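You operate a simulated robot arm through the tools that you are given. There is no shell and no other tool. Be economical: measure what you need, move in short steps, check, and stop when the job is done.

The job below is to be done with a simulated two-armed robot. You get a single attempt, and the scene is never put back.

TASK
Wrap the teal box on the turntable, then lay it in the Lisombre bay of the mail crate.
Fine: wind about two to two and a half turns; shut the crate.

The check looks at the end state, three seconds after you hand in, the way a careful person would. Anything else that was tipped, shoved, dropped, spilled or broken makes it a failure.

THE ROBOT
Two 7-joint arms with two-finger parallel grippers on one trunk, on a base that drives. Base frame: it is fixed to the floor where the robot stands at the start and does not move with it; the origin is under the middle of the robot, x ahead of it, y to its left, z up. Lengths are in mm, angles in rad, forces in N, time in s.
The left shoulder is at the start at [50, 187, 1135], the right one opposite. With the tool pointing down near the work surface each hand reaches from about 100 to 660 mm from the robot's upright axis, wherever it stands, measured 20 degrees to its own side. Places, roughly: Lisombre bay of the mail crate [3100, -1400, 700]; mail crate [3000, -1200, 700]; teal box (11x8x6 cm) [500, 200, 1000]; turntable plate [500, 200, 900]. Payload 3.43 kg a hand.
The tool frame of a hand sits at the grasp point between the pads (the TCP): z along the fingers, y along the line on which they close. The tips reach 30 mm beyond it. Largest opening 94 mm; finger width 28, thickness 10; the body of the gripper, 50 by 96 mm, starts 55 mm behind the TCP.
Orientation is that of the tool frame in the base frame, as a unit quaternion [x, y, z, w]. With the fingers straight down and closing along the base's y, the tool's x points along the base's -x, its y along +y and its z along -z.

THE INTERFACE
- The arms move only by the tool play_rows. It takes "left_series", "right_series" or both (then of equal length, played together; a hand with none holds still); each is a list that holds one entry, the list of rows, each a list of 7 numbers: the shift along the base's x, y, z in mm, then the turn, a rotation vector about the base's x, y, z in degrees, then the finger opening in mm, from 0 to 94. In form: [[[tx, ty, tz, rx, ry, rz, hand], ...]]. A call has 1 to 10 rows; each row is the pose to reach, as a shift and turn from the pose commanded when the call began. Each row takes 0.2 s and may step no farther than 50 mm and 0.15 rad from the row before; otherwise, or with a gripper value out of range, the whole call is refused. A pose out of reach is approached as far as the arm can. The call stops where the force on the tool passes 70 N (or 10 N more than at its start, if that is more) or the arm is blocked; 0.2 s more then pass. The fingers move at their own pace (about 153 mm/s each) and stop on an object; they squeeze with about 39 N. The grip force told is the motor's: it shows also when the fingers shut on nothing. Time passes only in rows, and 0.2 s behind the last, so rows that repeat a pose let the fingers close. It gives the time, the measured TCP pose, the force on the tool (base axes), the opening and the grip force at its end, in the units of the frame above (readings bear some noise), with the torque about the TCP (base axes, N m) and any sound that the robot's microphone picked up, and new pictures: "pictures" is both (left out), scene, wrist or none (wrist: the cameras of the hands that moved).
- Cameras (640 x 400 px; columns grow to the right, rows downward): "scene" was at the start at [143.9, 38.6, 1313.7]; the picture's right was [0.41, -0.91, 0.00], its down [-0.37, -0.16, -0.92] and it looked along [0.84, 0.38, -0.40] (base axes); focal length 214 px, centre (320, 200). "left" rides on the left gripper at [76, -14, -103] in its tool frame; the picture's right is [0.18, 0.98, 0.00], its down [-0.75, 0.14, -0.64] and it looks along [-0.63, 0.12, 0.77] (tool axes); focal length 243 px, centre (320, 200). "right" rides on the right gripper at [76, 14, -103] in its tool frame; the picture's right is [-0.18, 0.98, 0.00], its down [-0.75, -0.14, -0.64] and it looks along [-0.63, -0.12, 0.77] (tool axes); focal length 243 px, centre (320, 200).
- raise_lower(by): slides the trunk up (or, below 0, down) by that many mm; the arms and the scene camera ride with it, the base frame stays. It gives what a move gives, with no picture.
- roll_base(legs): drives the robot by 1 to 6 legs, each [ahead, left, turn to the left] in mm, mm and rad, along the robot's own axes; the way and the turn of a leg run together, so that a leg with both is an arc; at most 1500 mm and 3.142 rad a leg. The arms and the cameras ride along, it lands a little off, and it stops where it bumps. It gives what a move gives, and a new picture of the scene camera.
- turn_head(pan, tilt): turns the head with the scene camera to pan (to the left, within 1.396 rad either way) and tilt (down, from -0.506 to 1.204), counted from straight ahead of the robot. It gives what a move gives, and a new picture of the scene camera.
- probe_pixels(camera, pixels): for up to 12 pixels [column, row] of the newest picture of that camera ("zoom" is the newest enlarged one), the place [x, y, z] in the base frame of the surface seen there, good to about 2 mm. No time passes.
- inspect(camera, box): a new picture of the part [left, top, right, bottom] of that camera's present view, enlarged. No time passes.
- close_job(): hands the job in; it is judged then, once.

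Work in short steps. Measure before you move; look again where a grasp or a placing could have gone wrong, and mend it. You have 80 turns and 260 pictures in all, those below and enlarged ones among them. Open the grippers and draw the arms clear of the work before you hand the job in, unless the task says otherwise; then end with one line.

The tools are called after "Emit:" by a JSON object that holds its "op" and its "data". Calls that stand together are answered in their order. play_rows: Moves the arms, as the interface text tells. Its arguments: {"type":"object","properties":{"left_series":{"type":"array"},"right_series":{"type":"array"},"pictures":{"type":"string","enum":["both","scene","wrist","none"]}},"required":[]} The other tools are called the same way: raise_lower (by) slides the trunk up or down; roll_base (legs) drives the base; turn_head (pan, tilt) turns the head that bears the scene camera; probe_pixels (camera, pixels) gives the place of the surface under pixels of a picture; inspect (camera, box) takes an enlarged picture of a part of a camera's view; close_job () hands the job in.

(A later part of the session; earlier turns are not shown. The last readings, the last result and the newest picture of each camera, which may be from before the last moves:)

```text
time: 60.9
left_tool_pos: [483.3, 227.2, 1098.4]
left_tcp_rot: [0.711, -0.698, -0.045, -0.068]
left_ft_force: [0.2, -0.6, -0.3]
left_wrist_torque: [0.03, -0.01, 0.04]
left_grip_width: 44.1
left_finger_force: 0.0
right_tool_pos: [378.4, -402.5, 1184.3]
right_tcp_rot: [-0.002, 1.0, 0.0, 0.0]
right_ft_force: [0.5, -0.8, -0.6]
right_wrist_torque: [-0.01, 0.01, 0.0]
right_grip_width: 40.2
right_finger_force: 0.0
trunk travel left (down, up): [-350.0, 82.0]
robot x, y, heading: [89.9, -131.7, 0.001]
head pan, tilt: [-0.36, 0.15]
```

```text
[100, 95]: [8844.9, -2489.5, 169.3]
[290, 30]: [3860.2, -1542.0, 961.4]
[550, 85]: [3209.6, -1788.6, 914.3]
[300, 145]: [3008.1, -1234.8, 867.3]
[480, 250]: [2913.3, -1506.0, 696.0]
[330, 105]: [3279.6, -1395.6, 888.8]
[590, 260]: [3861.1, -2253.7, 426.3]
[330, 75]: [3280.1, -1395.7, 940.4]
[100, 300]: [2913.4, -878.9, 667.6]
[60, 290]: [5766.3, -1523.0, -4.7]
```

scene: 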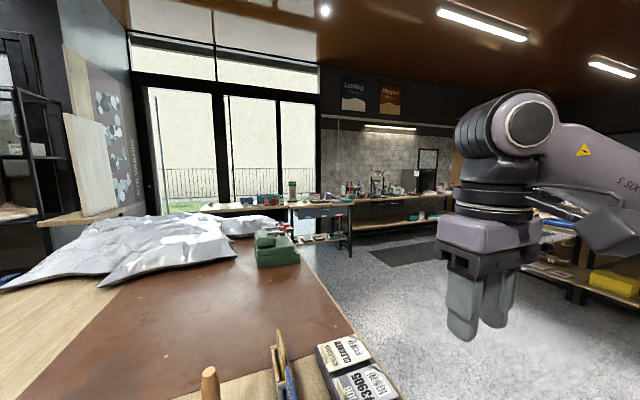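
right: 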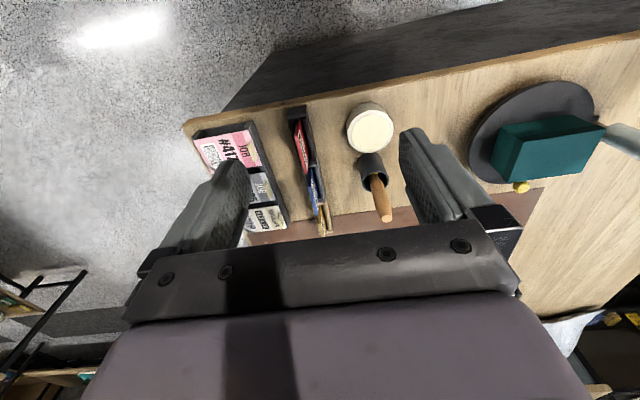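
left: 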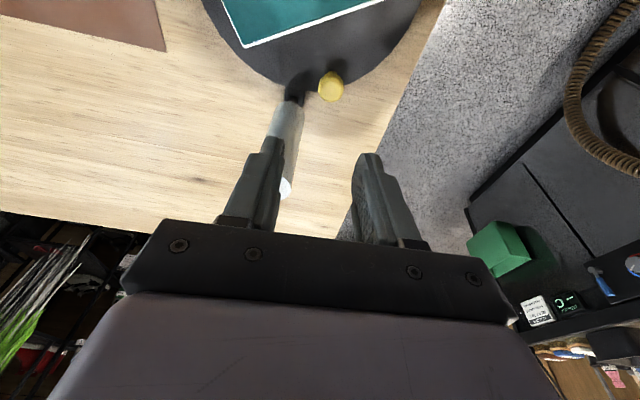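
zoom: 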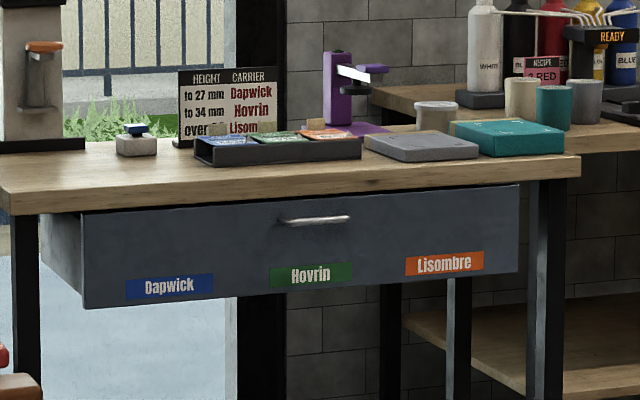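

The crate is the drawer with Lisombre the right-hand bay (orange), handle in the middle. Now the box: corners give centre (517,145), long axis at 28°, so I swing the left hand to yaw 28°, upright, above it with fingers wide.

Emit:
{"op": "play_rows", "data": {"left_series": [[[4, -11, 0, -0.9, 0.55, -7.86, 44], [8, -22, 0, -1.8, 1.1, -15.7, 44], [12, -33, 0, -2.7, 1.65, -23.6, 44], [17, -43, 0, -3.6, 2.2, -31.5, 60], [22, -53, 0, -4.5, 2.75, -39.3, 80], [27, -63, 0, -5.4, 3.3, -47.2, 94], [31, -73, 0, -6.3, 3.85, -55, 94], [34, -82, 0, -7.18, 4.39, -62.9, 94], [34, -82, -20, -7.18, 4.39, -62.9, 94], [34, -82, -40, -7.18, 4.39, -62.9, 94]]]}}

Emit:
{"op": "turn_head", "data": {"pan": 0.3, "tilt": 0.6}}

```text
time: 63.1
left_tool_pos: [517.0, 142.8, 1063.6]
left_tcp_rot: [-0.243, 0.97, -0.014, 0.014]
left_ft_force: [-0.6, -0.9, -0.5]
left_wrist_torque: [-0.02, 0.0, 0.02]
left_grip_width: 93.7
left_finger_force: 0.0
right_tool_pos: [378.6, -403.5, 1184.7]
right_tcp_rot: [-0.001, 1.0, 0.001, -0.001]
right_ft_force: [-0.1, -0.5, -0.4]
right_wrist_torque: [-0.02, -0.01, -0.04]
right_grip_width: 40.3
right_finger_force: 0.1
trunk travel left (down, up): [-350.0, 82.0]
robot x, y, heading: [90.6, -128.0, 0.003]
head pan, tilt: [-0.36, 0.15]
```

scene: 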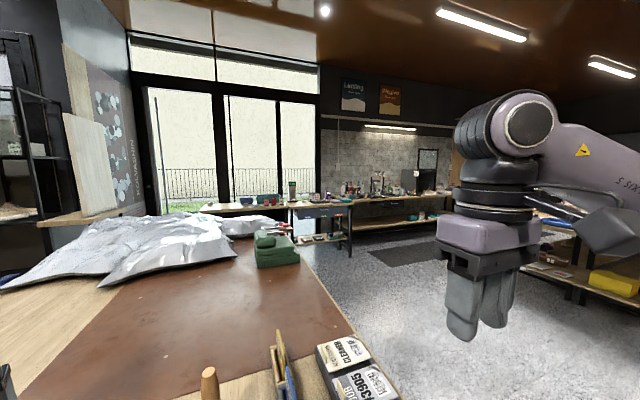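
left: 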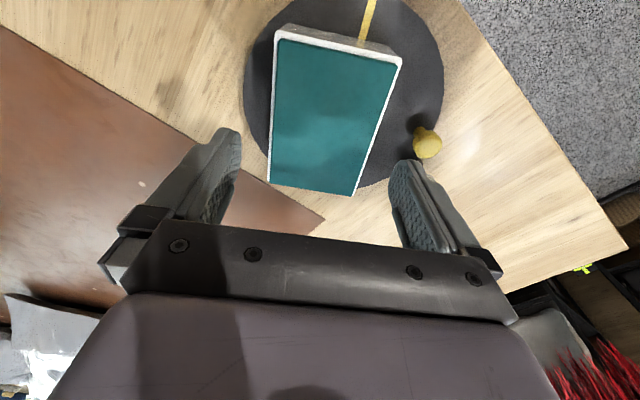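

```text
time: 64.1
left_tool_pos: [514.9, 144.5, 1062.9]
left_tcp_rot: [-0.244, 0.97, -0.013, 0.015]
left_ft_force: [-0.4, -0.7, 0.5]
left_wrist_torque: [0.0, -0.01, -0.02]
left_grip_width: 94.2
left_finger_force: 0.0
right_tool_pos: [378.5, -402.7, 1185.1]
right_tcp_rot: [-0.001, 1.0, 0.001, 0.0]
right_ft_force: [0.8, 1.0, -0.4]
right_wrist_torque: [-0.02, 0.01, 0.02]
right_grip_width: 39.8
right_finger_force: 0.0
trunk travel left (down, up): [-350.0, 82.0]
robot x, y, heading: [90.1, -127.7, 0.006]
head pan, tilt: [0.3, 0.6]
```

scene: 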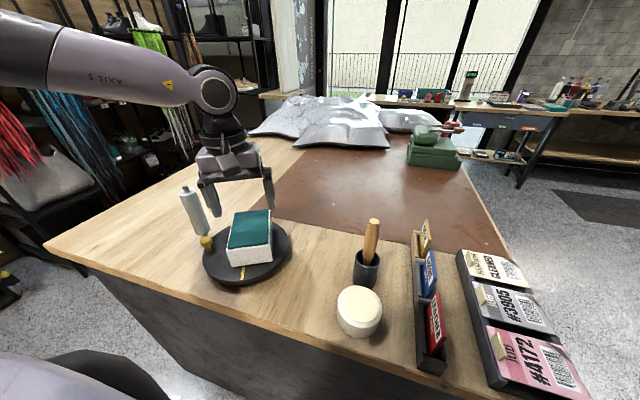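

I probe the box's top corners in the wrist view to refine the grasp centre and angle.

Emit:
{"op": "probe_pixels", "data": {"camera": "left", "pixels": [[278, 34], [397, 61], [354, 193], [270, 181], [335, 110], [427, 145]]}}

```text
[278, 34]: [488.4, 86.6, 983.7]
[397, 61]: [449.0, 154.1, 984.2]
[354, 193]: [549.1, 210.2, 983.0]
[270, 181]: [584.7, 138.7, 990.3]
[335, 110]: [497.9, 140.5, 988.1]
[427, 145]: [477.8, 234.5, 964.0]
```

Centre (518,147), long axis 29°, width ≈79. I shift (+2,+3.5), descend to z≈970 and close.

Emit:
{"op": "play_rows", "data": {"left_series": [[[2, 3.5, -30, 0, 0, 0.7, 94], [2, 3.5, -60, 0, 0, 0.7, 94], [2, 3.5, -80, 0, 0, 0.7, 94], [2, 3.5, -93, 0, 0, 0.7, 94], [2, 3.5, -93, 0, 0, 0.7, 60], [2, 3.5, -93, 0, 0, 0.7, 60], [2, 3.5, -93, 0, 0, 0.7, 60]]]}}

```text
time: 65.7
left_tool_pos: [518.8, 146.8, 970.0]
left_tcp_rot: [-0.25, 0.968, -0.012, 0.016]
left_ft_force: [1.3, 1.0, 3.4]
left_wrist_torque: [0.14, 0.33, -0.06]
left_grip_width: 79.6
left_finger_force: 39.1
right_tool_pos: [377.8, -402.5, 1184.7]
right_tcp_rot: [-0.001, 1.0, 0.001, 0.0]
right_ft_force: [0.1, 0.1, -0.3]
right_wrist_torque: [0.02, 0.03, -0.01]
right_grip_width: 39.9
right_finger_force: 0.0
trunk travel left (down, up): [-350.0, 82.0]
robot x, y, heading: [89.2, -124.8, 0.004]
head pan, tilt: [0.3, 0.6]
```

scene: 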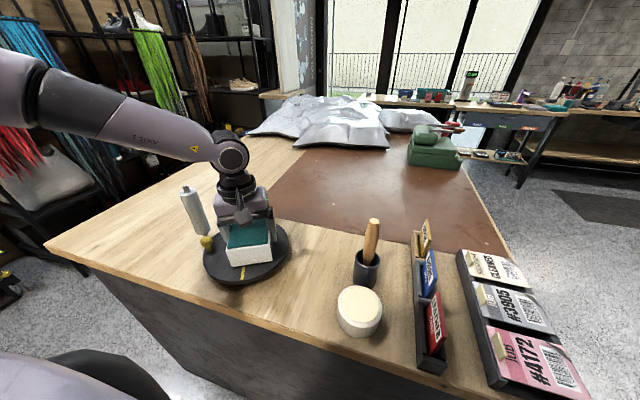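
left: 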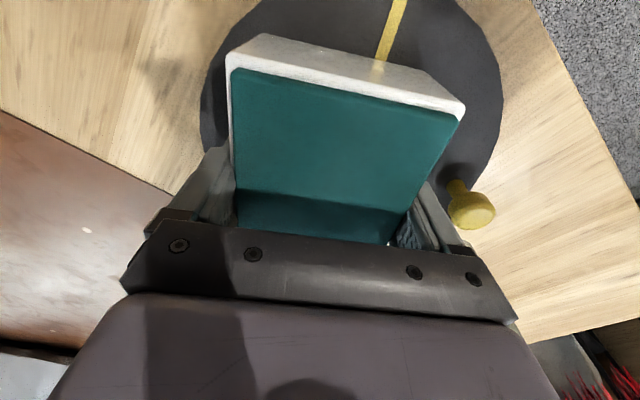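

Firm grip at 79.6 mm. I lift straight up, then pull it back toward the robot with the yaw returning to 0.

Emit:
{"op": "play_rows", "data": {"left_series": [[[0, 0, 15, 0, 0, 0, 60], [0, 0, 40, 0, 0, 0, 60], [0, 0, 80, 0, 0, 0, 60], [0, 0, 120, 0, 0, 0, 60], [-15, 3, 150, 0, 0, -5, 60], [-40, 8, 170, 0, 0, -10, 60], [-65, 13, 180, 0, 0, -15, 60], [-90, 18, 190, 0, 0, -20, 60], [-115, 22, 190, 0, 0, -25, 60], [-140, 26, 190, 0, 0, -29, 60]]]}}

```text
time: 67.9
left_tool_pos: [377.9, 174.5, 1159.2]
left_tcp_rot: [0.002, 1.0, -0.016, 0.011]
left_ft_force: [0.7, 0.5, -2.2]
left_wrist_torque: [0.02, -0.03, 0.01]
left_grip_width: 79.5
left_finger_force: 38.9
right_tool_pos: [378.3, -402.5, 1185.2]
right_tcp_rot: [0.0, 1.0, 0.001, 0.001]
right_ft_force: [-0.1, -0.2, 0.0]
right_wrist_torque: [0.01, 0.0, -0.03]
right_grip_width: 40.0
right_finger_force: 0.0
trunk travel left (down, up): [-350.0, 82.0]
robot x, y, heading: [91.0, -126.7, 0.004]
head pan, tilt: [0.3, 0.6]
```

scene: 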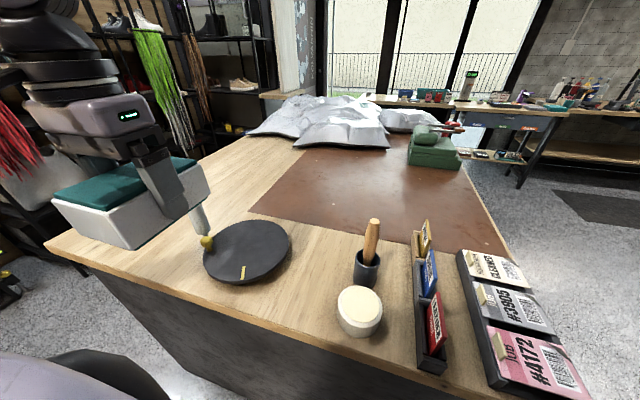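
left: 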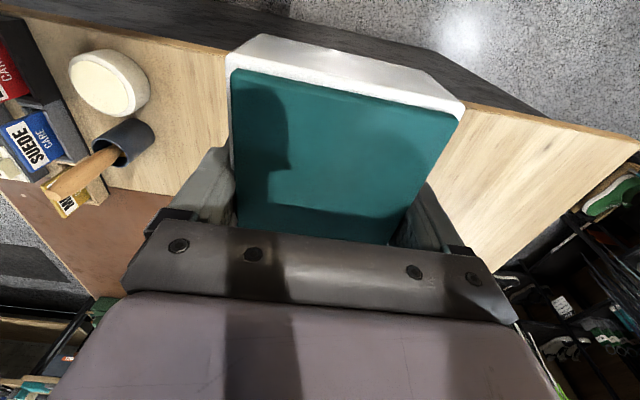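

The wrapped box is in hand and the turntable is clear. I back away 300 mm and look to the right for a free path.

Emit:
{"op": "roll_base", "data": {"legs": [[-300, 0, 0]]}}

Emit:
{"op": "turn_head", "data": {"pan": -0.6, "tilt": 0.4}}

Emit:
{"op": "probe_pixels", "data": {"camera": "scene", "pixels": [[100, 200], [200, 200], [300, 200], [200, 300], [300, 300], [400, 200], [500, 200], [550, 250], [600, 200], [630, 150], [500, 150], [400, 150]]}}

```text
time: 70.0
left_tool_pos: [81.7, 172.8, 1159.1]
left_tcp_rot: [0.0, 1.0, -0.016, 0.011]
left_ft_force: [-0.4, -0.2, -1.9]
left_wrist_torque: [0.01, -0.01, 0.0]
left_grip_width: 79.1
left_finger_force: 39.6
right_tool_pos: [84.6, -403.4, 1184.6]
right_tcp_rot: [-0.002, 1.0, 0.0, 0.0]
right_ft_force: [-0.5, -0.9, -0.1]
right_wrist_torque: [0.03, 0.0, 0.0]
right_grip_width: 40.0
right_finger_force: 0.1
trunk travel left (down, up): [-350.0, 82.0]
robot x, y, heading: [-206.0, -128.9, -0.001]
head pan, tilt: [0.3, 0.6]
```

scene: 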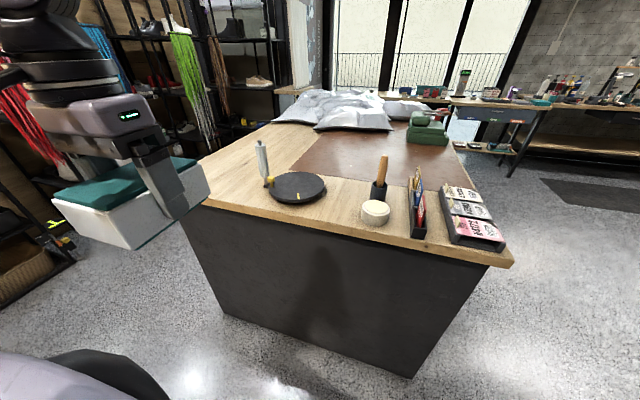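

```text
time: 71.2
left_tool_pos: [82.4, 173.2, 1158.6]
left_tcp_rot: [0.0, 1.0, -0.016, 0.01]
left_ft_force: [0.3, 1.0, -1.8]
left_wrist_torque: [-0.04, 0.02, 0.01]
left_grip_width: 79.5
left_finger_force: 38.8
right_tool_pos: [83.6, -404.1, 1185.3]
right_tcp_rot: [-0.002, 1.0, 0.001, -0.001]
right_ft_force: [-0.3, -0.2, -0.4]
right_wrist_torque: [0.01, 0.02, 0.01]
right_grip_width: 40.2
right_finger_force: 0.1
trunk travel left (down, up): [-350.0, 82.0]
robot x, y, heading: [-206.5, -129.8, 0.002]
head pan, tilt: [-0.6, 0.4]
```

scene: 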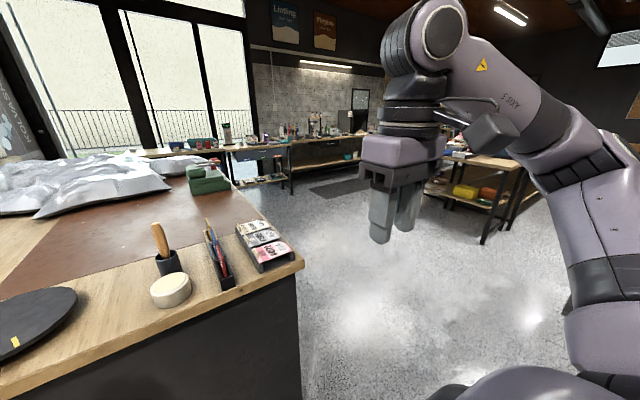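

```text
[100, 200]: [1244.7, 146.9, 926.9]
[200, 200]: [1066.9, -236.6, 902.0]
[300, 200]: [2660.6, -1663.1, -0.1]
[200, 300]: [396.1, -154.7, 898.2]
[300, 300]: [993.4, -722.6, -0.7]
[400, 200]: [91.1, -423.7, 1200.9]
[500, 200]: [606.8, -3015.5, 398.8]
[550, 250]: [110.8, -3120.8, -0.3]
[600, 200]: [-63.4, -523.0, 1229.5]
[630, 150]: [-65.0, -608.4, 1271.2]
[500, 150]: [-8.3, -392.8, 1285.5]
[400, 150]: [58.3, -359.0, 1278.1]
```

The aisle right of the bench is free down to y≈−3000. I drive 930 mm right and then 2200 mm ahead, to stop well short of the drawer table.

Emit:
{"op": "roll_base", "data": {"legs": [[0, -930, 0], [1300, 0, 0], [800, 0, 0]]}}

Emit:
{"op": "turn_head", "data": {"pan": -0.2, "tilt": 0.6}}

Emit:
{"op": "inspect", "data": {"camera": "scene", "box": [160, 80, 480, 280]}}

```text
time: 86.2
left_tool_pos: [2179.5, -670.4, 1159.1]
left_tcp_rot: [-0.029, 0.999, -0.015, 0.011]
left_ft_force: [-0.6, 0.1, -2.2]
left_wrist_torque: [-0.01, -0.03, -0.05]
left_grip_width: 79.2
left_finger_force: 39.2
right_tool_pos: [2212.6, -1245.5, 1183.4]
right_tcp_rot: [-0.031, 1.0, 0.001, 0.0]
right_ft_force: [0.0, 0.5, 0.6]
right_wrist_torque: [-0.01, 0.0, 0.0]
right_grip_width: 40.1
right_finger_force: 0.0
trunk travel left (down, up): [-350.0, 82.0]
robot x, y, heading: [1906.4, -988.6, 0.061]
head pan, tilt: [-0.6, 0.4]
```

scene: 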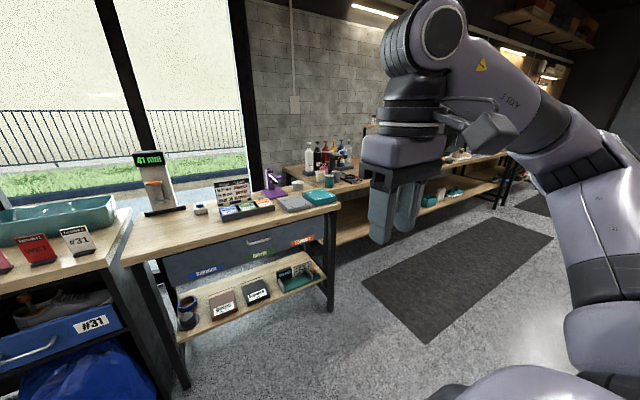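

```text
time: 87.0
left_tool_pos: [2178.2, -669.8, 1158.4]
left_tcp_rot: [-0.029, 0.999, -0.016, 0.01]
left_ft_force: [0.1, -0.1, -3.4]
left_wrist_torque: [0.03, 0.01, -0.01]
left_grip_width: 79.0
left_finger_force: 39.2
right_tool_pos: [2212.3, -1245.4, 1184.7]
right_tcp_rot: [-0.03, 1.0, 0.001, 0.0]
right_ft_force: [0.8, -0.2, 0.1]
right_wrist_torque: [-0.01, -0.03, -0.01]
right_grip_width: 39.9
right_finger_force: 0.1
trunk travel left (down, up): [-350.0, 82.0]
robot x, y, heading: [1909.3, -983.7, 0.059]
head pan, tilt: [-0.201, 0.6]
```

scene: 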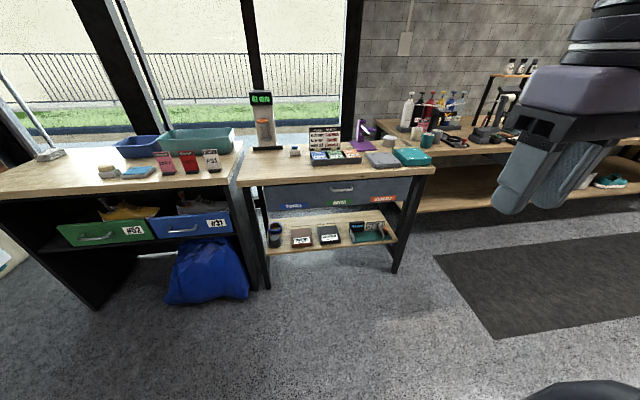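

```text
2.00 times, centred on (320, 180) of scene
```

zoom: 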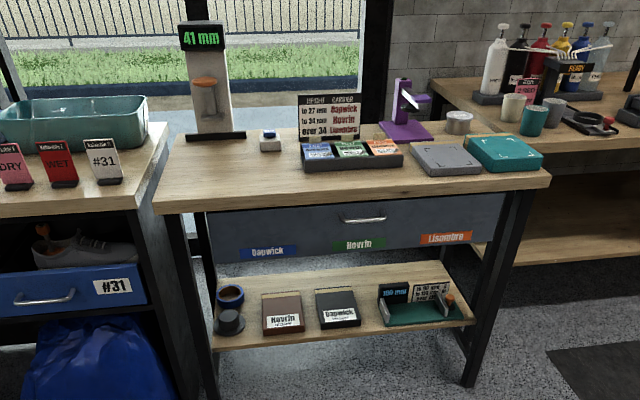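

The drawer with handle at zoom (362,219) is ahead. I probe its geometry.

Emit:
{"op": "probe_pixels", "data": {"camera": "zoom", "pixels": [[362, 219], [345, 220], [382, 217], [362, 200], [215, 240], [500, 200], [220, 260], [480, 245], [362, 230], [350, 165], [165, 205], [540, 185]]}}

```text
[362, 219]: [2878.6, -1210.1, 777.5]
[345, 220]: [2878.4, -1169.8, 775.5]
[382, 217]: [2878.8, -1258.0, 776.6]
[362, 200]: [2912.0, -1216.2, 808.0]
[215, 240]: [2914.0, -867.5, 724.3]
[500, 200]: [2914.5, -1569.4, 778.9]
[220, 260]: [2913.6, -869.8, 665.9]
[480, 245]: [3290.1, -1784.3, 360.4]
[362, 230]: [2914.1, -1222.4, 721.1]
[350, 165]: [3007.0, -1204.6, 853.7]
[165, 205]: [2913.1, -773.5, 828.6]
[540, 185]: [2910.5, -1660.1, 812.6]
```

Handle: horizontal bar at x=2878, y −1165…−1262, z≈777, 34 mm off the face. I square the heading, approach to about x=2270, lower the trunk 200 mm, and will grip the bar with the right hand pointing forward.

Emit:
{"op": "roll_base", "data": {"legs": [[0, 0, -0.06], [300, -40, 0]]}}

Emit:
{"op": "raise_lower", "data": {"by": -200}}

Emit:
{"op": "play_rows", "data": {"right_series": [[[0, 0, 0, 4.9, -4.9, -4.9, 40], [0, 0, 0, 9.8, -9.8, -9.8, 40], [0, 0, 0, 14.7, -14.7, -14.7, 40], [0, 0, 0, 19.6, -19.6, -19.6, 40], [0, 0, 0, 24.5, -24.5, -24.5, 40], [0, 0, 0, 29.4, -29.4, -29.4, 40], [0, 0, 0, 34.3, -34.3, -34.3, 40], [0, 0, 0, 39.2, -39.2, -39.2, 40], [0, 0, 0, 44.1, -44.1, -44.1, 40], [0, 0, 0, 49, -49, -49, 40]]]}}

```text
time: 89.5
left_tool_pos: [2484.9, -723.1, 1159.4]
left_tcp_rot: [-0.001, 1.0, -0.015, 0.01]
left_ft_force: [0.3, -0.2, -2.0]
left_wrist_torque: [0.02, 0.0, 0.02]
left_grip_width: 78.9
left_finger_force: 39.0
right_tool_pos: [2487.0, -1299.3, 1184.3]
right_tcp_rot: [-0.004, 1.0, 0.002, 0.0]
right_ft_force: [0.3, -0.1, -0.3]
right_wrist_torque: [0.01, 0.01, -0.05]
right_grip_width: 39.8
right_finger_force: 0.0
trunk travel left (down, up): [-350.0, 82.0]
robot x, y, heading: [2192.1, -1032.2, 0.003]
head pan, tilt: [-0.201, 0.6]
```

scene: 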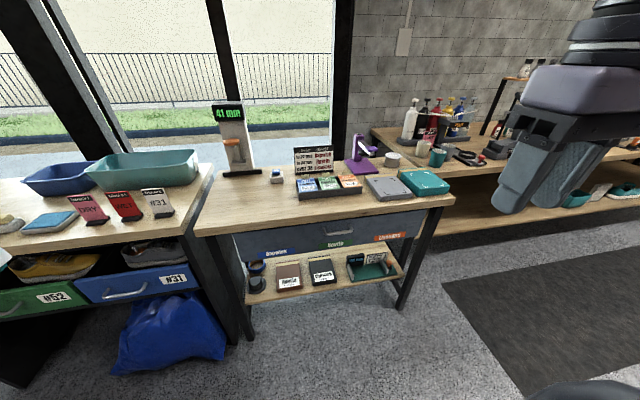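

```text
time: 91.7
left_tool_pos: [2484.1, -723.4, 959.6]
left_tcp_rot: [-0.001, 1.0, -0.016, 0.01]
left_ft_force: [0.9, -0.2, -1.9]
left_wrist_torque: [0.01, -0.01, 0.01]
left_grip_width: 79.2
left_finger_force: 38.7
right_tool_pos: [2486.8, -1299.9, 984.9]
right_tcp_rot: [-0.003, 1.0, 0.001, 0.0]
right_ft_force: [0.4, -0.3, 0.3]
right_wrist_torque: [-0.01, -0.01, 0.01]
right_grip_width: 39.9
right_finger_force: 0.1
trunk travel left (down, up): [-150.0, 282.0]
robot x, y, heading: [2196.0, -1024.5, 0.006]
head pan, tilt: [-0.201, 0.6]
```

```text
time: 93.9
left_tool_pos: [2485.3, -723.1, 959.0]
left_tcp_rot: [-0.001, 1.0, -0.016, 0.011]
left_ft_force: [0.4, -0.7, -1.8]
left_wrist_torque: [0.02, -0.02, 0.05]
left_grip_width: 79.0
left_finger_force: 39.0
right_tool_pos: [2510.0, -1325.4, 1030.8]
right_tcp_rot: [0.387, 0.739, 0.389, 0.391]
right_ft_force: [-0.3, -0.7, -0.1]
right_wrist_torque: [0.0, 0.0, -0.02]
right_grip_width: 40.0
right_finger_force: 0.1
right hand out of reach, approached as far as the arm can: row 8, 9, 10
trunk travel left (down, up): [-150.0, 282.0]
robot x, y, heading: [2198.3, -1027.9, 0.002]
head pan, tilt: [-0.201, 0.6]
```

scene: 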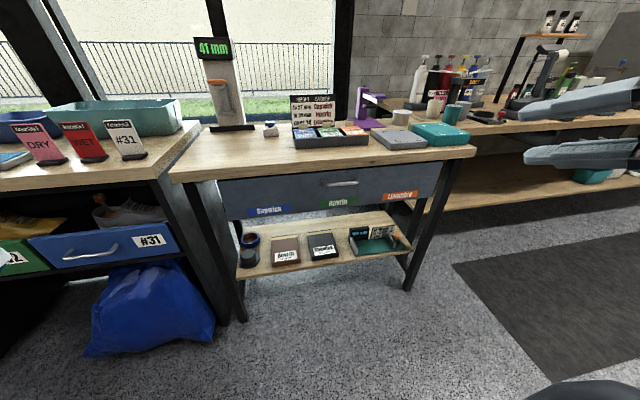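
right: 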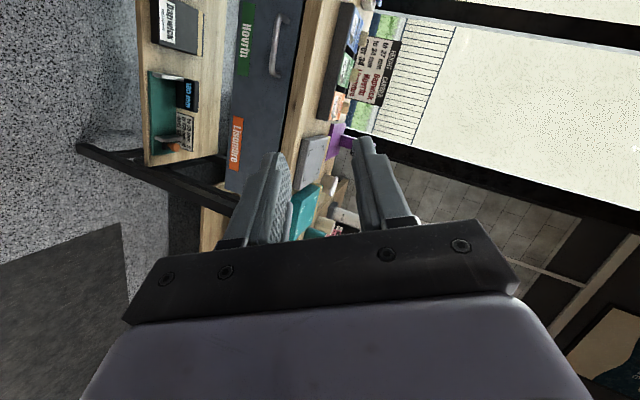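

Rotation works, the arm just needed more distance. I finish the remaining 35° while moving forward and down toward (2760,−1213,790).

Emit:
{"op": "play_rows", "data": {"right_series": [[[28, 11, -10, 2.1, -2.1, -2.1, 36], [56, 22, -30, 4.2, -4.2, -4.2, 36], [84, 33, -55, 6.3, -6.3, -6.3, 36], [110, 45, -85, 8.4, -8.4, -8.4, 36], [135, 56, -115, 10.5, -10.5, -10.5, 36], [160, 67, -145, 12.6, -12.6, -12.6, 36], [185, 78, -175, 14.7, -14.7, -14.7, 36], [210, 90, -205, 16.8, -16.8, -16.8, 36], [230, 101, -230, 18.9, -18.9, -18.9, 36], [245, 112, -248, 20.4, -20.4, -20.4, 36]]]}}

```text
time: 96.1
left_tool_pos: [2484.9, -723.2, 959.2]
left_tcp_rot: [-0.001, 1.0, -0.017, 0.01]
left_ft_force: [-0.1, 0.4, -1.2]
left_wrist_torque: [0.01, -0.01, -0.01]
left_grip_width: 79.0
left_finger_force: 39.5
right_tool_pos: [2664.8, -1218.2, 884.2]
right_tcp_rot: [0.509, 0.609, 0.489, 0.362]
right_ft_force: [-0.6, -1.0, -0.4]
right_wrist_torque: [-0.01, 0.02, 0.0]
right_grip_width: 36.0
right_finger_force: 0.1
right hand out of reach, approached as far as the arm can: row 1, 2, 3, 4, 5, 6, 7, 8, 9, 10
trunk travel left (down, up): [-150.0, 282.0]
robot x, y, heading: [2198.3, -1026.4, 0.002]
head pan, tilt: [-0.201, 0.6]
```

scene: 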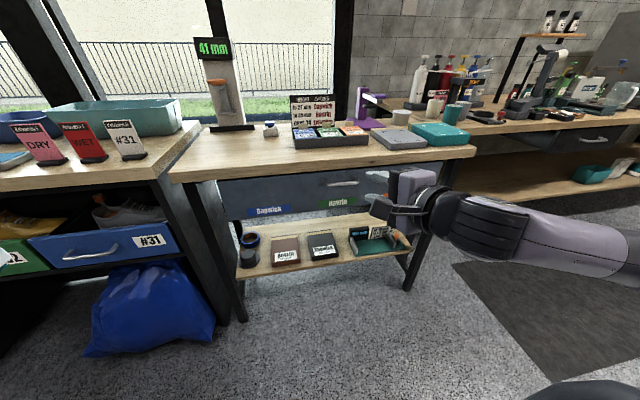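
right: 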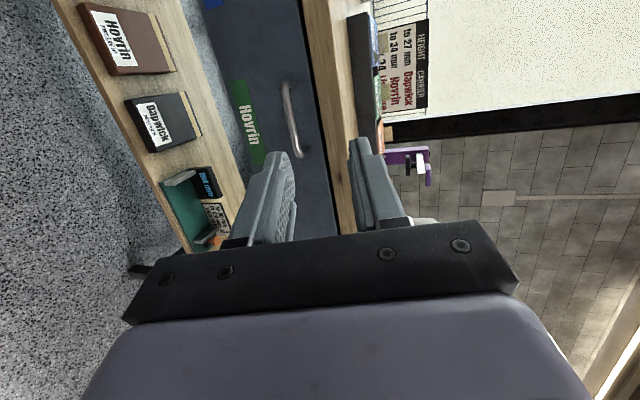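

The hand orientation now (forward, slightly left and down) already closes nearly vertically, so I'll keep it and use trunk and base for position. I check how near the left bench is to the box first.

Emit:
{"op": "probe_pixels", "data": {"camera": "scene", "pixels": [[110, 172], [30, 185], [100, 260], [150, 240], [180, 240], [342, 184], [322, 185], [362, 182], [230, 215], [440, 190], [437, 160], [300, 180]]}}

```text
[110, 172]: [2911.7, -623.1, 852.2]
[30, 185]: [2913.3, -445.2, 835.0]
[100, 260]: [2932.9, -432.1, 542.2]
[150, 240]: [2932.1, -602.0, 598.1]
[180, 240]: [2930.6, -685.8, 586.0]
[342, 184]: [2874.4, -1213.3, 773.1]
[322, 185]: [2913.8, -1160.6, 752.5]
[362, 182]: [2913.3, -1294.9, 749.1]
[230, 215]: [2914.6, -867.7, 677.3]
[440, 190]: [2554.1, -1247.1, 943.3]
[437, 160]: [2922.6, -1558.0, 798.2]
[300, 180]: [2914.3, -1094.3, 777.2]
```

Everything's front is at x≈2912, so the box stays clear. I lower the trunk 108 mm and roll 130 mm forward, then check alignment.

Emit:
{"op": "raise_lower", "data": {"by": -108}}

Emit:
{"op": "roll_base", "data": {"legs": [[130, 5, 0]]}}

Emit:
{"op": "inspect", "data": {"camera": "right", "box": [200, 20, 440, 240]}}

```text
time: 97.5
left_tool_pos: [2484.7, -722.8, 851.2]
left_tcp_rot: [-0.001, 1.0, -0.016, 0.011]
left_ft_force: [-0.1, 0.0, -1.6]
left_wrist_torque: [-0.03, -0.02, 0.02]
left_grip_width: 79.0
left_finger_force: 39.0
right_tool_pos: [2664.5, -1217.3, 776.3]
right_tcp_rot: [0.508, 0.609, 0.489, 0.363]
right_ft_force: [0.2, -0.7, 0.5]
right_wrist_torque: [-0.01, 0.0, 0.01]
right_grip_width: 36.0
right_finger_force: 0.1
trunk travel left (down, up): [-42.0, 390.0]
robot x, y, heading: [2197.0, -1027.2, 0.005]
head pan, tilt: [-0.201, 0.6]
```

```text
time: 98.7
left_tool_pos: [2609.3, -715.4, 850.4]
left_tcp_rot: [-0.003, 1.0, -0.016, 0.011]
left_ft_force: [0.7, 0.1, -1.8]
left_wrist_torque: [-0.02, 0.01, 0.03]
left_grip_width: 79.2
left_finger_force: 38.7
right_tool_pos: [2791.3, -1211.6, 774.9]
right_tcp_rot: [0.508, 0.609, 0.489, 0.361]
right_ft_force: [-0.1, 0.6, -0.2]
right_wrist_torque: [0.0, -0.01, 0.02]
right_grip_width: 36.2
right_finger_force: 0.0
trunk travel left (down, up): [-42.0, 390.0]
robot x, y, heading: [2323.0, -1019.3, 0.011]
head pan, tilt: [-0.201, 0.6]
```

scene: 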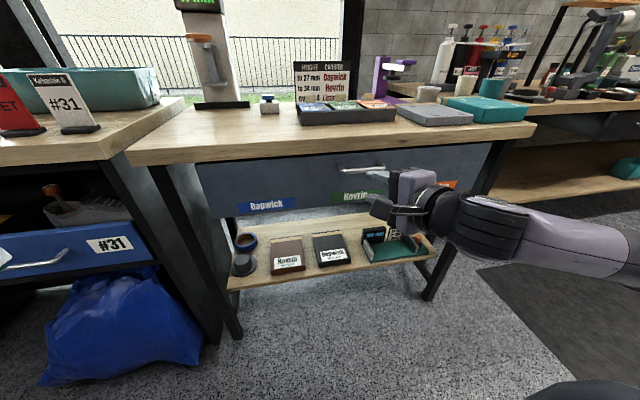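

```text
1.82 times, centred on (320, 130) of right
```

zoom: 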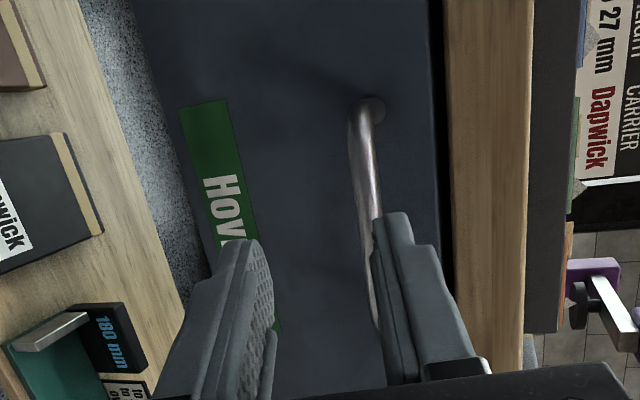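

The bar lines up near the upper finger, so I raise 6 mm, open slightly more, and roll 74 mm forward.

Emit:
{"op": "raise_lower", "data": {"by": 6}}

Emit:
{"op": "play_rows", "data": {"right_series": [[[0, 0, 0, 0, 0, 0, 46], [0, 0, 0, 0, 0, 0, 46]]], "pictures": "none"}}

Emit:
{"op": "roll_base", "data": {"legs": [[40, 0, 0], [34, 0, 0]]}}

Emit:
{"op": "inspect", "data": {"camera": "right", "box": [200, 20, 440, 240]}}

```text
time: 99.3
left_tool_pos: [2609.2, -715.5, 856.4]
left_tcp_rot: [-0.003, 1.0, -0.016, 0.011]
left_ft_force: [-0.1, 0.8, -2.4]
left_wrist_torque: [0.02, 0.02, -0.03]
left_grip_width: 79.0
left_finger_force: 38.8
right_tool_pos: [2791.3, -1210.4, 782.0]
right_tcp_rot: [0.508, 0.609, 0.49, 0.362]
right_ft_force: [-0.1, 0.0, -0.9]
right_wrist_torque: [0.01, -0.01, 0.0]
right_grip_width: 36.1
right_finger_force: 0.1
trunk travel left (down, up): [-48.0, 384.0]
robot x, y, heading: [2323.7, -1020.2, 0.017]
head pan, tilt: [-0.201, 0.6]
```

```text
time: 99.9
left_tool_pos: [2610.4, -716.6, 856.9]
left_tcp_rot: [-0.003, 1.0, -0.015, 0.01]
left_ft_force: [0.1, -0.2, -1.7]
left_wrist_torque: [0.01, 0.01, -0.03]
left_grip_width: 79.0
left_finger_force: 39.2
right_tool_pos: [2792.4, -1211.0, 781.3]
right_tcp_rot: [0.507, 0.61, 0.49, 0.362]
right_ft_force: [-0.1, 0.2, 0.6]
right_wrist_torque: [-0.01, 0.05, 0.03]
right_grip_width: 46.1
right_finger_force: 0.1
trunk travel left (down, up): [-48.0, 384.0]
robot x, y, heading: [2326.1, -1019.6, 0.012]
head pan, tilt: [-0.201, 0.6]
```

```text
time: 101.2
left_tool_pos: [2683.5, -715.4, 857.4]
left_tcp_rot: [-0.003, 1.0, -0.015, 0.01]
left_ft_force: [0.0, 0.2, -2.4]
left_wrist_torque: [-0.01, 0.01, 0.03]
left_grip_width: 79.1
left_finger_force: 38.9
right_tool_pos: [2863.6, -1210.1, 781.5]
right_tcp_rot: [0.508, 0.61, 0.489, 0.362]
right_ft_force: [-0.5, -0.4, 0.8]
right_wrist_torque: [0.01, 0.01, 0.04]
right_grip_width: 46.2
right_finger_force: 0.0
trunk travel left (down, up): [-48.0, 384.0]
robot x, y, heading: [2398.8, -1017.0, 0.008]
head pan, tilt: [-0.201, 0.6]
```

scene: 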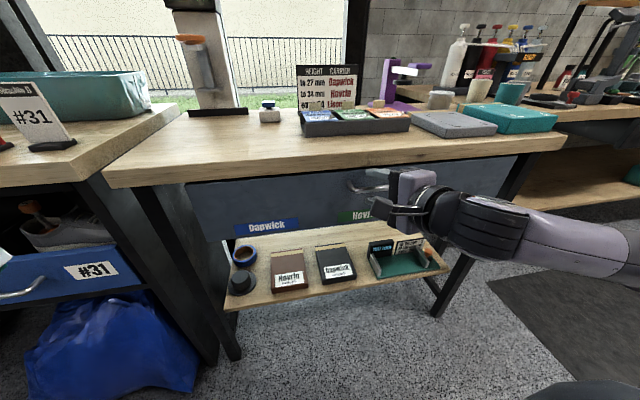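

```text
1.82 times, centred on (320, 130) of right
```

zoom: 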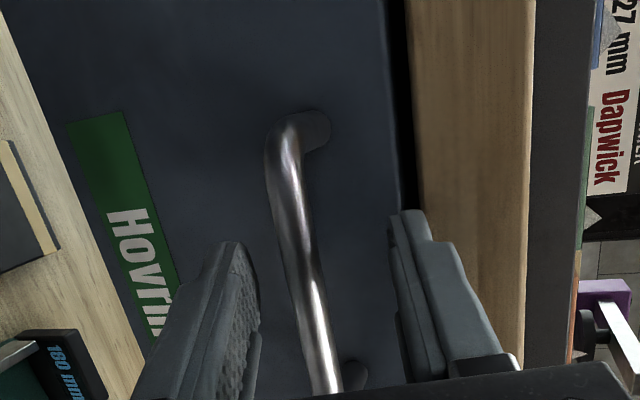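

The bar is between the fingers. I close on it.

Emit:
{"op": "play_rows", "data": {"right_series": [[[0, 0, 0, 0, 0, 0, 5], [0, 0, 0, 0, 0, 0, 5], [0, 0, 0, 0, 0, 0, 5]]], "pictures": "none"}}

Emit:
{"op": "roll_base", "data": {"legs": [[-60, 0, 0]]}}

```text
time: 102.0
left_tool_pos: [2683.5, -716.3, 857.6]
left_tcp_rot: [-0.003, 1.0, -0.014, 0.009]
left_ft_force: [0.7, 0.0, -2.7]
left_wrist_torque: [0.02, -0.01, 0.0]
left_grip_width: 79.0
left_finger_force: 38.4
right_tool_pos: [2863.2, -1210.4, 777.0]
right_tcp_rot: [0.51, 0.612, 0.486, 0.358]
right_ft_force: [-18.0, -0.6, -23.6]
right_wrist_torque: [-0.01, 0.38, -0.54]
right_grip_width: 11.6
right_finger_force: 45.4
trunk travel left (down, up): [-48.0, 384.0]
robot x, y, heading: [2394.1, -1020.4, 0.011]
head pan, tilt: [-0.201, 0.6]
```

```text
time: 103.0
left_tool_pos: [2625.5, -716.3, 856.3]
left_tcp_rot: [-0.002, 1.0, -0.016, 0.009]
left_ft_force: [-0.4, 0.8, -2.5]
left_wrist_torque: [-0.03, 0.03, 0.0]
left_grip_width: 78.8
left_finger_force: 38.6
right_tool_pos: [2806.5, -1210.8, 777.6]
right_tcp_rot: [0.51, 0.612, 0.487, 0.358]
right_ft_force: [0.0, 8.3, -25.1]
right_wrist_torque: [-0.02, 0.42, -0.74]
right_grip_width: 11.9
right_finger_force: 45.3
trunk travel left (down, up): [-48.0, 384.0]
robot x, y, heading: [2336.2, -1018.8, 0.008]
head pan, tilt: [-0.201, 0.6]
```

scene: 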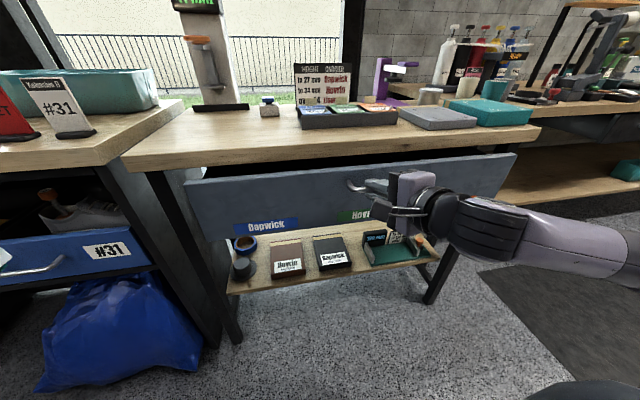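

The drawer follows. I pull another 190 mm back in two legs.

Emit:
{"op": "roll_base", "data": {"legs": [[-100, 0, 0], [-90, 0, 0]]}}

Emit:
{"op": "turn_head", "data": {"pan": -0.3, "tilt": 0.7}}

```text
time: 104.8
left_tool_pos: [2437.0, -717.2, 856.2]
left_tcp_rot: [-0.002, 1.0, -0.016, 0.01]
left_ft_force: [0.4, -0.1, -3.0]
left_wrist_torque: [-0.02, 0.03, -0.02]
left_grip_width: 78.7
left_finger_force: 38.8
right_tool_pos: [2616.1, -1210.4, 776.6]
right_tcp_rot: [0.509, 0.614, 0.487, 0.356]
right_ft_force: [-0.8, 22.9, -11.6]
right_wrist_torque: [0.35, 0.16, 0.07]
right_grip_width: 11.6
right_finger_force: 45.3
trunk travel left (down, up): [-48.0, 384.0]
robot x, y, heading: [2150.4, -1017.8, 0.005]
head pan, tilt: [-0.201, 0.6]
```

scene: 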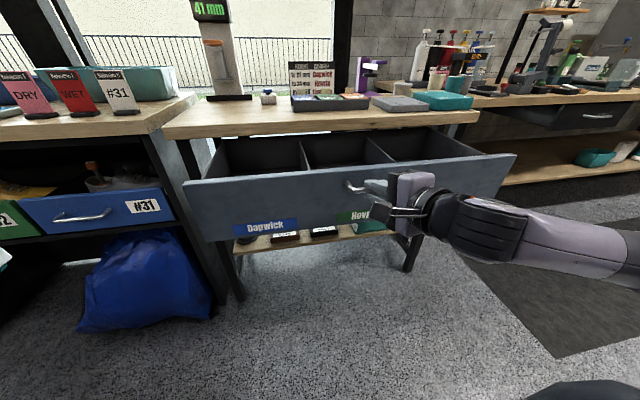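

```text
time: 105.5
left_tool_pos: [2437.4, -718.0, 856.8]
left_tcp_rot: [-0.001, 1.0, -0.016, 0.01]
left_ft_force: [0.1, -1.0, -2.3]
left_wrist_torque: [0.01, 0.03, 0.0]
left_grip_width: 78.9
left_finger_force: 38.9
right_tool_pos: [2616.1, -1210.1, 776.6]
right_tcp_rot: [0.509, 0.614, 0.487, 0.355]
right_ft_force: [-0.5, 5.1, -3.4]
right_wrist_torque: [0.07, 0.05, -0.67]
right_grip_width: 11.5
right_finger_force: 44.6
trunk travel left (down, up): [-48.0, 384.0]
robot x, y, heading: [2149.6, -1021.7, 0.007]
head pan, tilt: [-0.3, 0.7]
```

scene: 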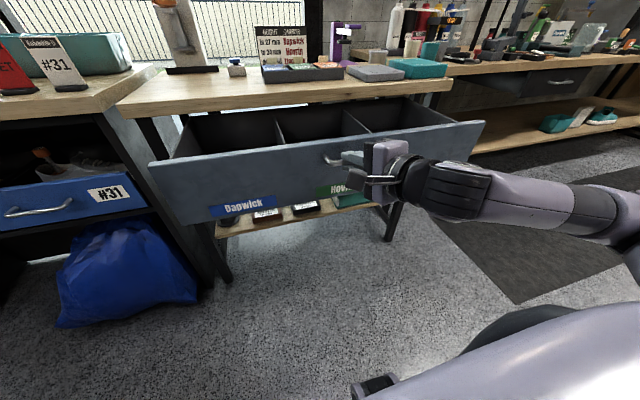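

The drawer is open about 250 mm with three bays visible. I release the bar, back off, and raise the trunk 200 mm.

Emit:
{"op": "play_rows", "data": {"right_series": [[[0, 0, 0, 0, 0, 0, 46], [0, 0, 0, 0, 0, 0, 46], [0, 0, 0, 0, 0, 0, 46]]], "pictures": "none"}}

Emit:
{"op": "roll_base", "data": {"legs": [[-130, 0, 0]]}}

Emit:
{"op": "raise_lower", "data": {"by": 200}}

Emit:
{"op": "play_rows", "data": {"right_series": [[[-30, -10, 15, -4.9, 4.9, 4.9, 46], [-60, -20, 30, -9.8, 9.8, 9.8, 46], [-90, -30, 45, -14.7, 14.7, 14.7, 46], [-120, -45, 60, -19.6, 19.6, 19.6, 46], [-140, -60, 75, -24.5, 24.5, 24.5, 46], [-155, -75, 85, -29.4, 29.4, 29.4, 46], [-165, -85, 95, -34.3, 34.3, 34.3, 46], [-175, -95, 100, -39.2, 39.2, 39.2, 46], [-180, -100, 105, -44, 44, 44, 46], [-185, -105, 110, -48, 48, 48, 46]]], "pictures": "scene"}}

```text
time: 106.3
left_tool_pos: [2439.0, -717.6, 855.9]
left_tcp_rot: [-0.002, 1.0, -0.015, 0.011]
left_ft_force: [0.0, 0.4, -1.0]
left_wrist_torque: [0.02, -0.01, -0.02]
left_grip_width: 78.9
left_finger_force: 39.4
right_tool_pos: [2616.1, -1211.6, 776.5]
right_tcp_rot: [0.509, 0.613, 0.488, 0.357]
right_ft_force: [0.0, -0.6, -0.2]
right_wrist_torque: [-0.02, 0.01, 0.01]
right_grip_width: 46.0
right_finger_force: 0.0
trunk travel left (down, up): [-48.0, 384.0]
robot x, y, heading: [2152.0, -1022.1, 0.007]
head pan, tilt: [-0.3, 0.7]
```

```text
time: 107.6
left_tool_pos: [2308.2, -718.4, 857.4]
left_tcp_rot: [-0.001, 1.0, -0.016, 0.011]
left_ft_force: [0.0, 0.6, -2.6]
left_wrist_torque: [0.03, 0.01, 0.02]
left_grip_width: 78.9
left_finger_force: 38.9
right_tool_pos: [2485.9, -1212.1, 776.0]
right_tcp_rot: [0.509, 0.614, 0.486, 0.357]
right_ft_force: [-0.7, 0.5, 0.8]
right_wrist_torque: [0.01, 0.03, 0.02]
right_grip_width: 46.1
right_finger_force: 0.1
trunk travel left (down, up): [-48.0, 384.0]
robot x, y, heading: [2017.6, -1023.0, 0.01]
head pan, tilt: [-0.3, 0.7]
```

scene: 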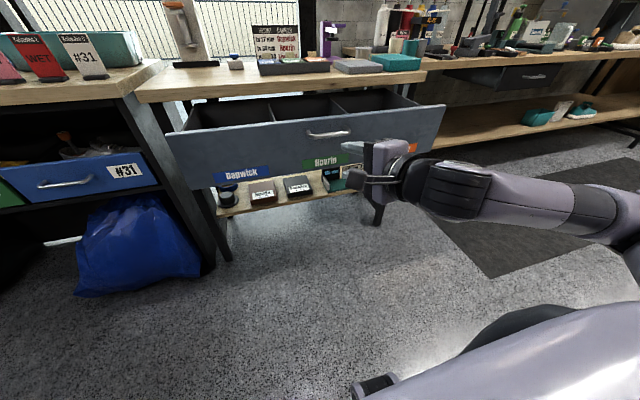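

```text
time: 109.8
left_tool_pos: [2309.6, -719.1, 1056.7]
left_tcp_rot: [-0.001, 1.0, -0.017, 0.01]
left_ft_force: [-0.4, 0.1, -2.4]
left_wrist_torque: [0.01, 0.0, 0.01]
left_grip_width: 79.0
left_finger_force: 39.1
right_tool_pos: [2487.9, -1212.4, 978.1]
right_tcp_rot: [0.51, 0.613, 0.486, 0.357]
right_ft_force: [-0.4, 0.8, 0.4]
right_wrist_torque: [-0.01, 0.0, 0.0]
right_grip_width: 46.2
right_finger_force: 0.0
trunk travel left (down, up): [-248.0, 184.0]
robot x, y, heading: [2022.5, -1022.7, 0.004]
head pan, tilt: [-0.3, 0.7]
```

```text
time: 112.0
left_tool_pos: [2308.6, -719.1, 1057.2]
left_tcp_rot: [-0.001, 1.0, -0.015, 0.011]
left_ft_force: [0.3, 0.6, -1.8]
left_wrist_torque: [0.01, 0.03, 0.0]
left_grip_width: 79.1
left_finger_force: 39.3
right_tool_pos: [2303.1, -1317.9, 1088.3]
right_tcp_rot: [0.196, 0.977, 0.071, 0.04]
right_ft_force: [-0.2, 0.2, 0.2]
right_wrist_torque: [0.0, -0.05, 0.0]
right_grip_width: 46.1
right_finger_force: 0.1
right hand out of reach, approached as far as the arm can: row 2, 3
trunk travel left (down, up): [-248.0, 184.0]
robot x, y, heading: [2020.0, -1017.1, 0.004]
head pan, tilt: [-0.3, 0.7]
```

scene: 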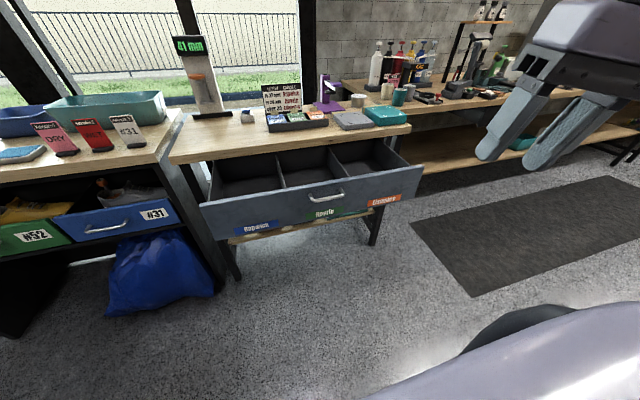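

All clear. I drive 660 mm right so the left hand faces the Lisombre bay, then look.

Emit:
{"op": "roll_base", "data": {"legs": [[0, -660, 0]]}}

Emit:
{"op": "turn_head", "data": {"pan": 0.3, "tilt": 0.6}}

Emit:
{"op": "inspect", "data": {"camera": "scene", "box": [180, 80, 440, 260]}}

```text
time: 115.6
left_tool_pos: [2312.8, -1381.6, 1057.1]
left_tcp_rot: [0.007, 1.0, -0.016, 0.01]
left_ft_force: [0.1, -0.2, -1.5]
left_wrist_torque: [0.01, -0.01, -0.03]
left_grip_width: 79.1
left_finger_force: 38.9
right_tool_pos: [2297.1, -1979.0, 1087.8]
right_tcp_rot: [0.204, 0.975, 0.07, 0.041]
right_ft_force: [-0.8, 0.1, 0.3]
right_wrist_torque: [0.0, -0.02, -0.01]
right_grip_width: 46.0
right_finger_force: 0.0
trunk travel left (down, up): [-248.0, 184.0]
robot x, y, heading: [2014.0, -1676.8, -0.01]
head pan, tilt: [-0.3, 0.7]
```

scene: 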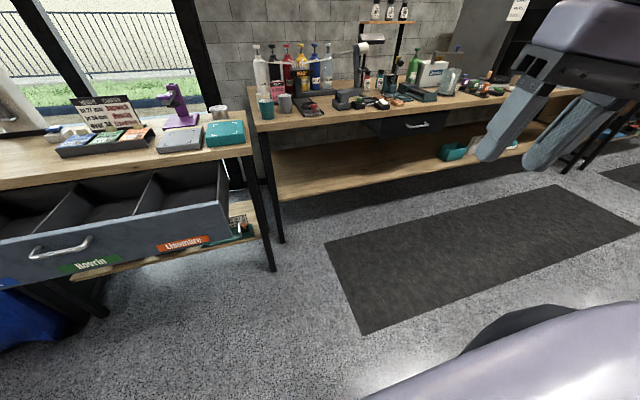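

```text
time: 116.6
left_tool_pos: [2313.0, -1381.4, 1056.6]
left_tcp_rot: [0.007, 1.0, -0.016, 0.01]
left_ft_force: [-0.2, 1.1, -2.9]
left_wrist_torque: [0.01, 0.02, -0.01]
left_grip_width: 79.0
left_finger_force: 39.2
right_tool_pos: [2298.1, -1979.2, 1087.6]
right_tcp_rot: [0.203, 0.976, 0.071, 0.041]
right_ft_force: [1.1, 0.9, 0.3]
right_wrist_torque: [-0.04, -0.04, 0.0]
right_grip_width: 45.6
right_finger_force: 0.1
trunk travel left (down, up): [-248.0, 184.0]
robot x, y, heading: [2022.1, -1677.5, -0.008]
head pan, tilt: [0.3, 0.6]
```

scene: 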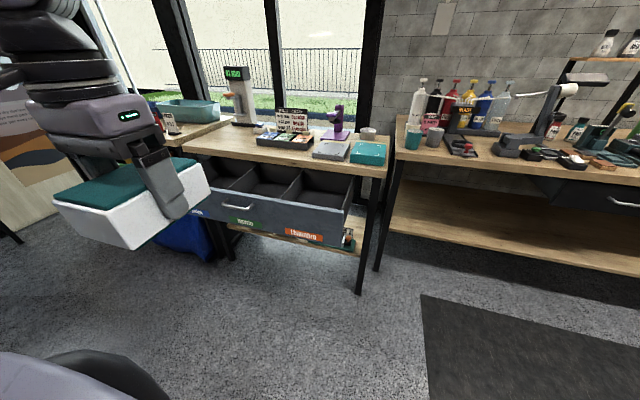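

```text
2.22 times, centred on (310, 170) of scene
```

zoom: 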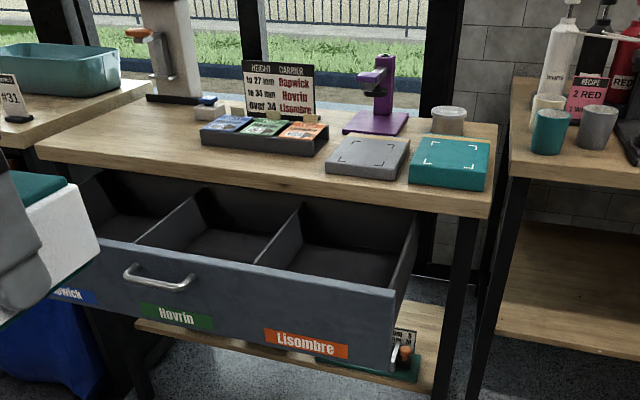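

I probe the bay's walls and floor.

Emit:
{"op": "probe_pixels", "data": {"camera": "zoom", "pixels": [[335, 260], [330, 275], [392, 285], [262, 265], [415, 215], [298, 205], [340, 225], [400, 262], [330, 248], [395, 290], [480, 215], [300, 250]]}}

```text
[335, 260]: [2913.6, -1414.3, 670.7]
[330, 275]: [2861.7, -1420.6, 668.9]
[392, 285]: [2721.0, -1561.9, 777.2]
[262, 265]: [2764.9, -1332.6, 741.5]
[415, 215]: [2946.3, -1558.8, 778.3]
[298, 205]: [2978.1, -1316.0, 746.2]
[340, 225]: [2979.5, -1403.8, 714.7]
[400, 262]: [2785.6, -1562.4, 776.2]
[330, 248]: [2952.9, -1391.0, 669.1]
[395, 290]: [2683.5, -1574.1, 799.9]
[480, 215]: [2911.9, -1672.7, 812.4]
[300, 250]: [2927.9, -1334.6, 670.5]
```

Bay: x 2690–2979, y −1335…−1558, floor z 669, table edge at x=2912. I roll 265 mm forward, then extend the left hand over (2785,−1447).

Emit:
{"op": "roll_base", "data": {"legs": [[265, 0, 0.008]]}}

Emit:
{"op": "play_rows", "data": {"left_series": [[[30, -10, 0, 0, 0, 0, 60], [60, -20, 0, 0, 0, 0, 60], [90, -30, 0, 0, 0, 0, 60], [120, -40, 0, 0, 0, 0, 60], [150, -50, 0, 0, 0, 0, 60], [180, -58, 0, 0, 0, 0, 60], [200, -64, 0, 0, 0, 0, 60], [200, -64, 0, 0, 0, 0, 60]]]}}

```text
time: 118.5
left_tool_pos: [2585.0, -1381.1, 1057.5]
left_tcp_rot: [0.005, 1.0, -0.016, 0.01]
left_ft_force: [0.2, -0.1, -2.0]
left_wrist_torque: [0.01, 0.04, 0.01]
left_grip_width: 79.0
left_finger_force: 38.8
right_tool_pos: [2574.0, -1979.2, 1088.3]
right_tcp_rot: [0.201, 0.976, 0.07, 0.04]
right_ft_force: [-0.2, 0.2, 0.5]
right_wrist_torque: [-0.01, 0.02, 0.0]
right_grip_width: 45.9
right_finger_force: 0.0
trunk travel left (down, up): [-248.0, 184.0]
robot x, y, heading: [2290.6, -1684.8, -0.004]
head pan, tilt: [0.3, 0.6]
```

scene: 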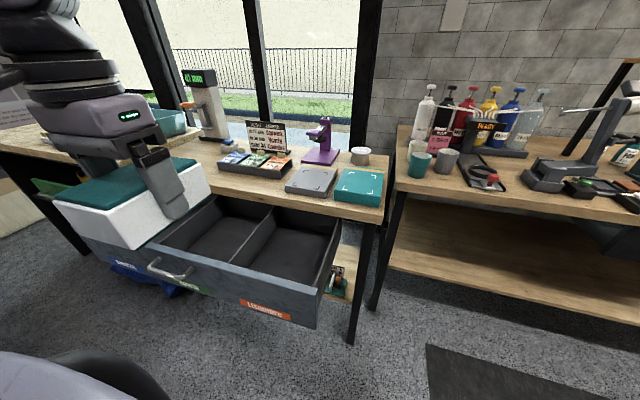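

```text
time: 120.3
left_tool_pos: [2785.4, -1446.1, 1056.2]
left_tcp_rot: [0.003, 1.0, -0.016, 0.01]
left_ft_force: [0.1, -0.3, -2.9]
left_wrist_torque: [0.01, -0.03, 0.02]
left_grip_width: 79.2
left_finger_force: 38.5
right_tool_pos: [2573.3, -1979.9, 1087.6]
right_tcp_rot: [0.201, 0.976, 0.071, 0.04]
right_ft_force: [-0.4, -1.0, -0.3]
right_wrist_torque: [0.0, -0.02, 0.01]
right_grip_width: 46.3
right_finger_force: 0.1
trunk travel left (down, up): [-248.0, 184.0]
robot x, y, heading: [2290.6, -1681.6, -0.006]
head pan, tilt: [0.3, 0.6]
```

scene: 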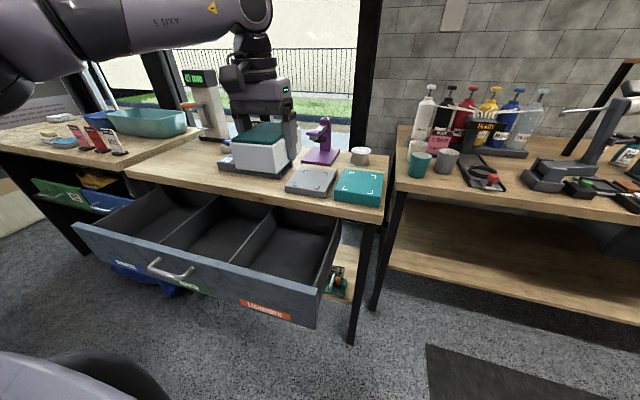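
left: 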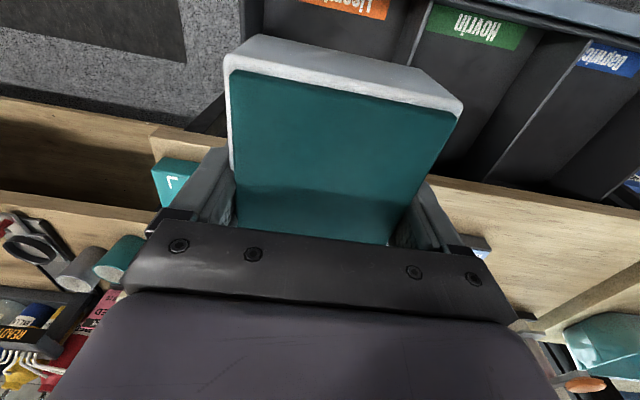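

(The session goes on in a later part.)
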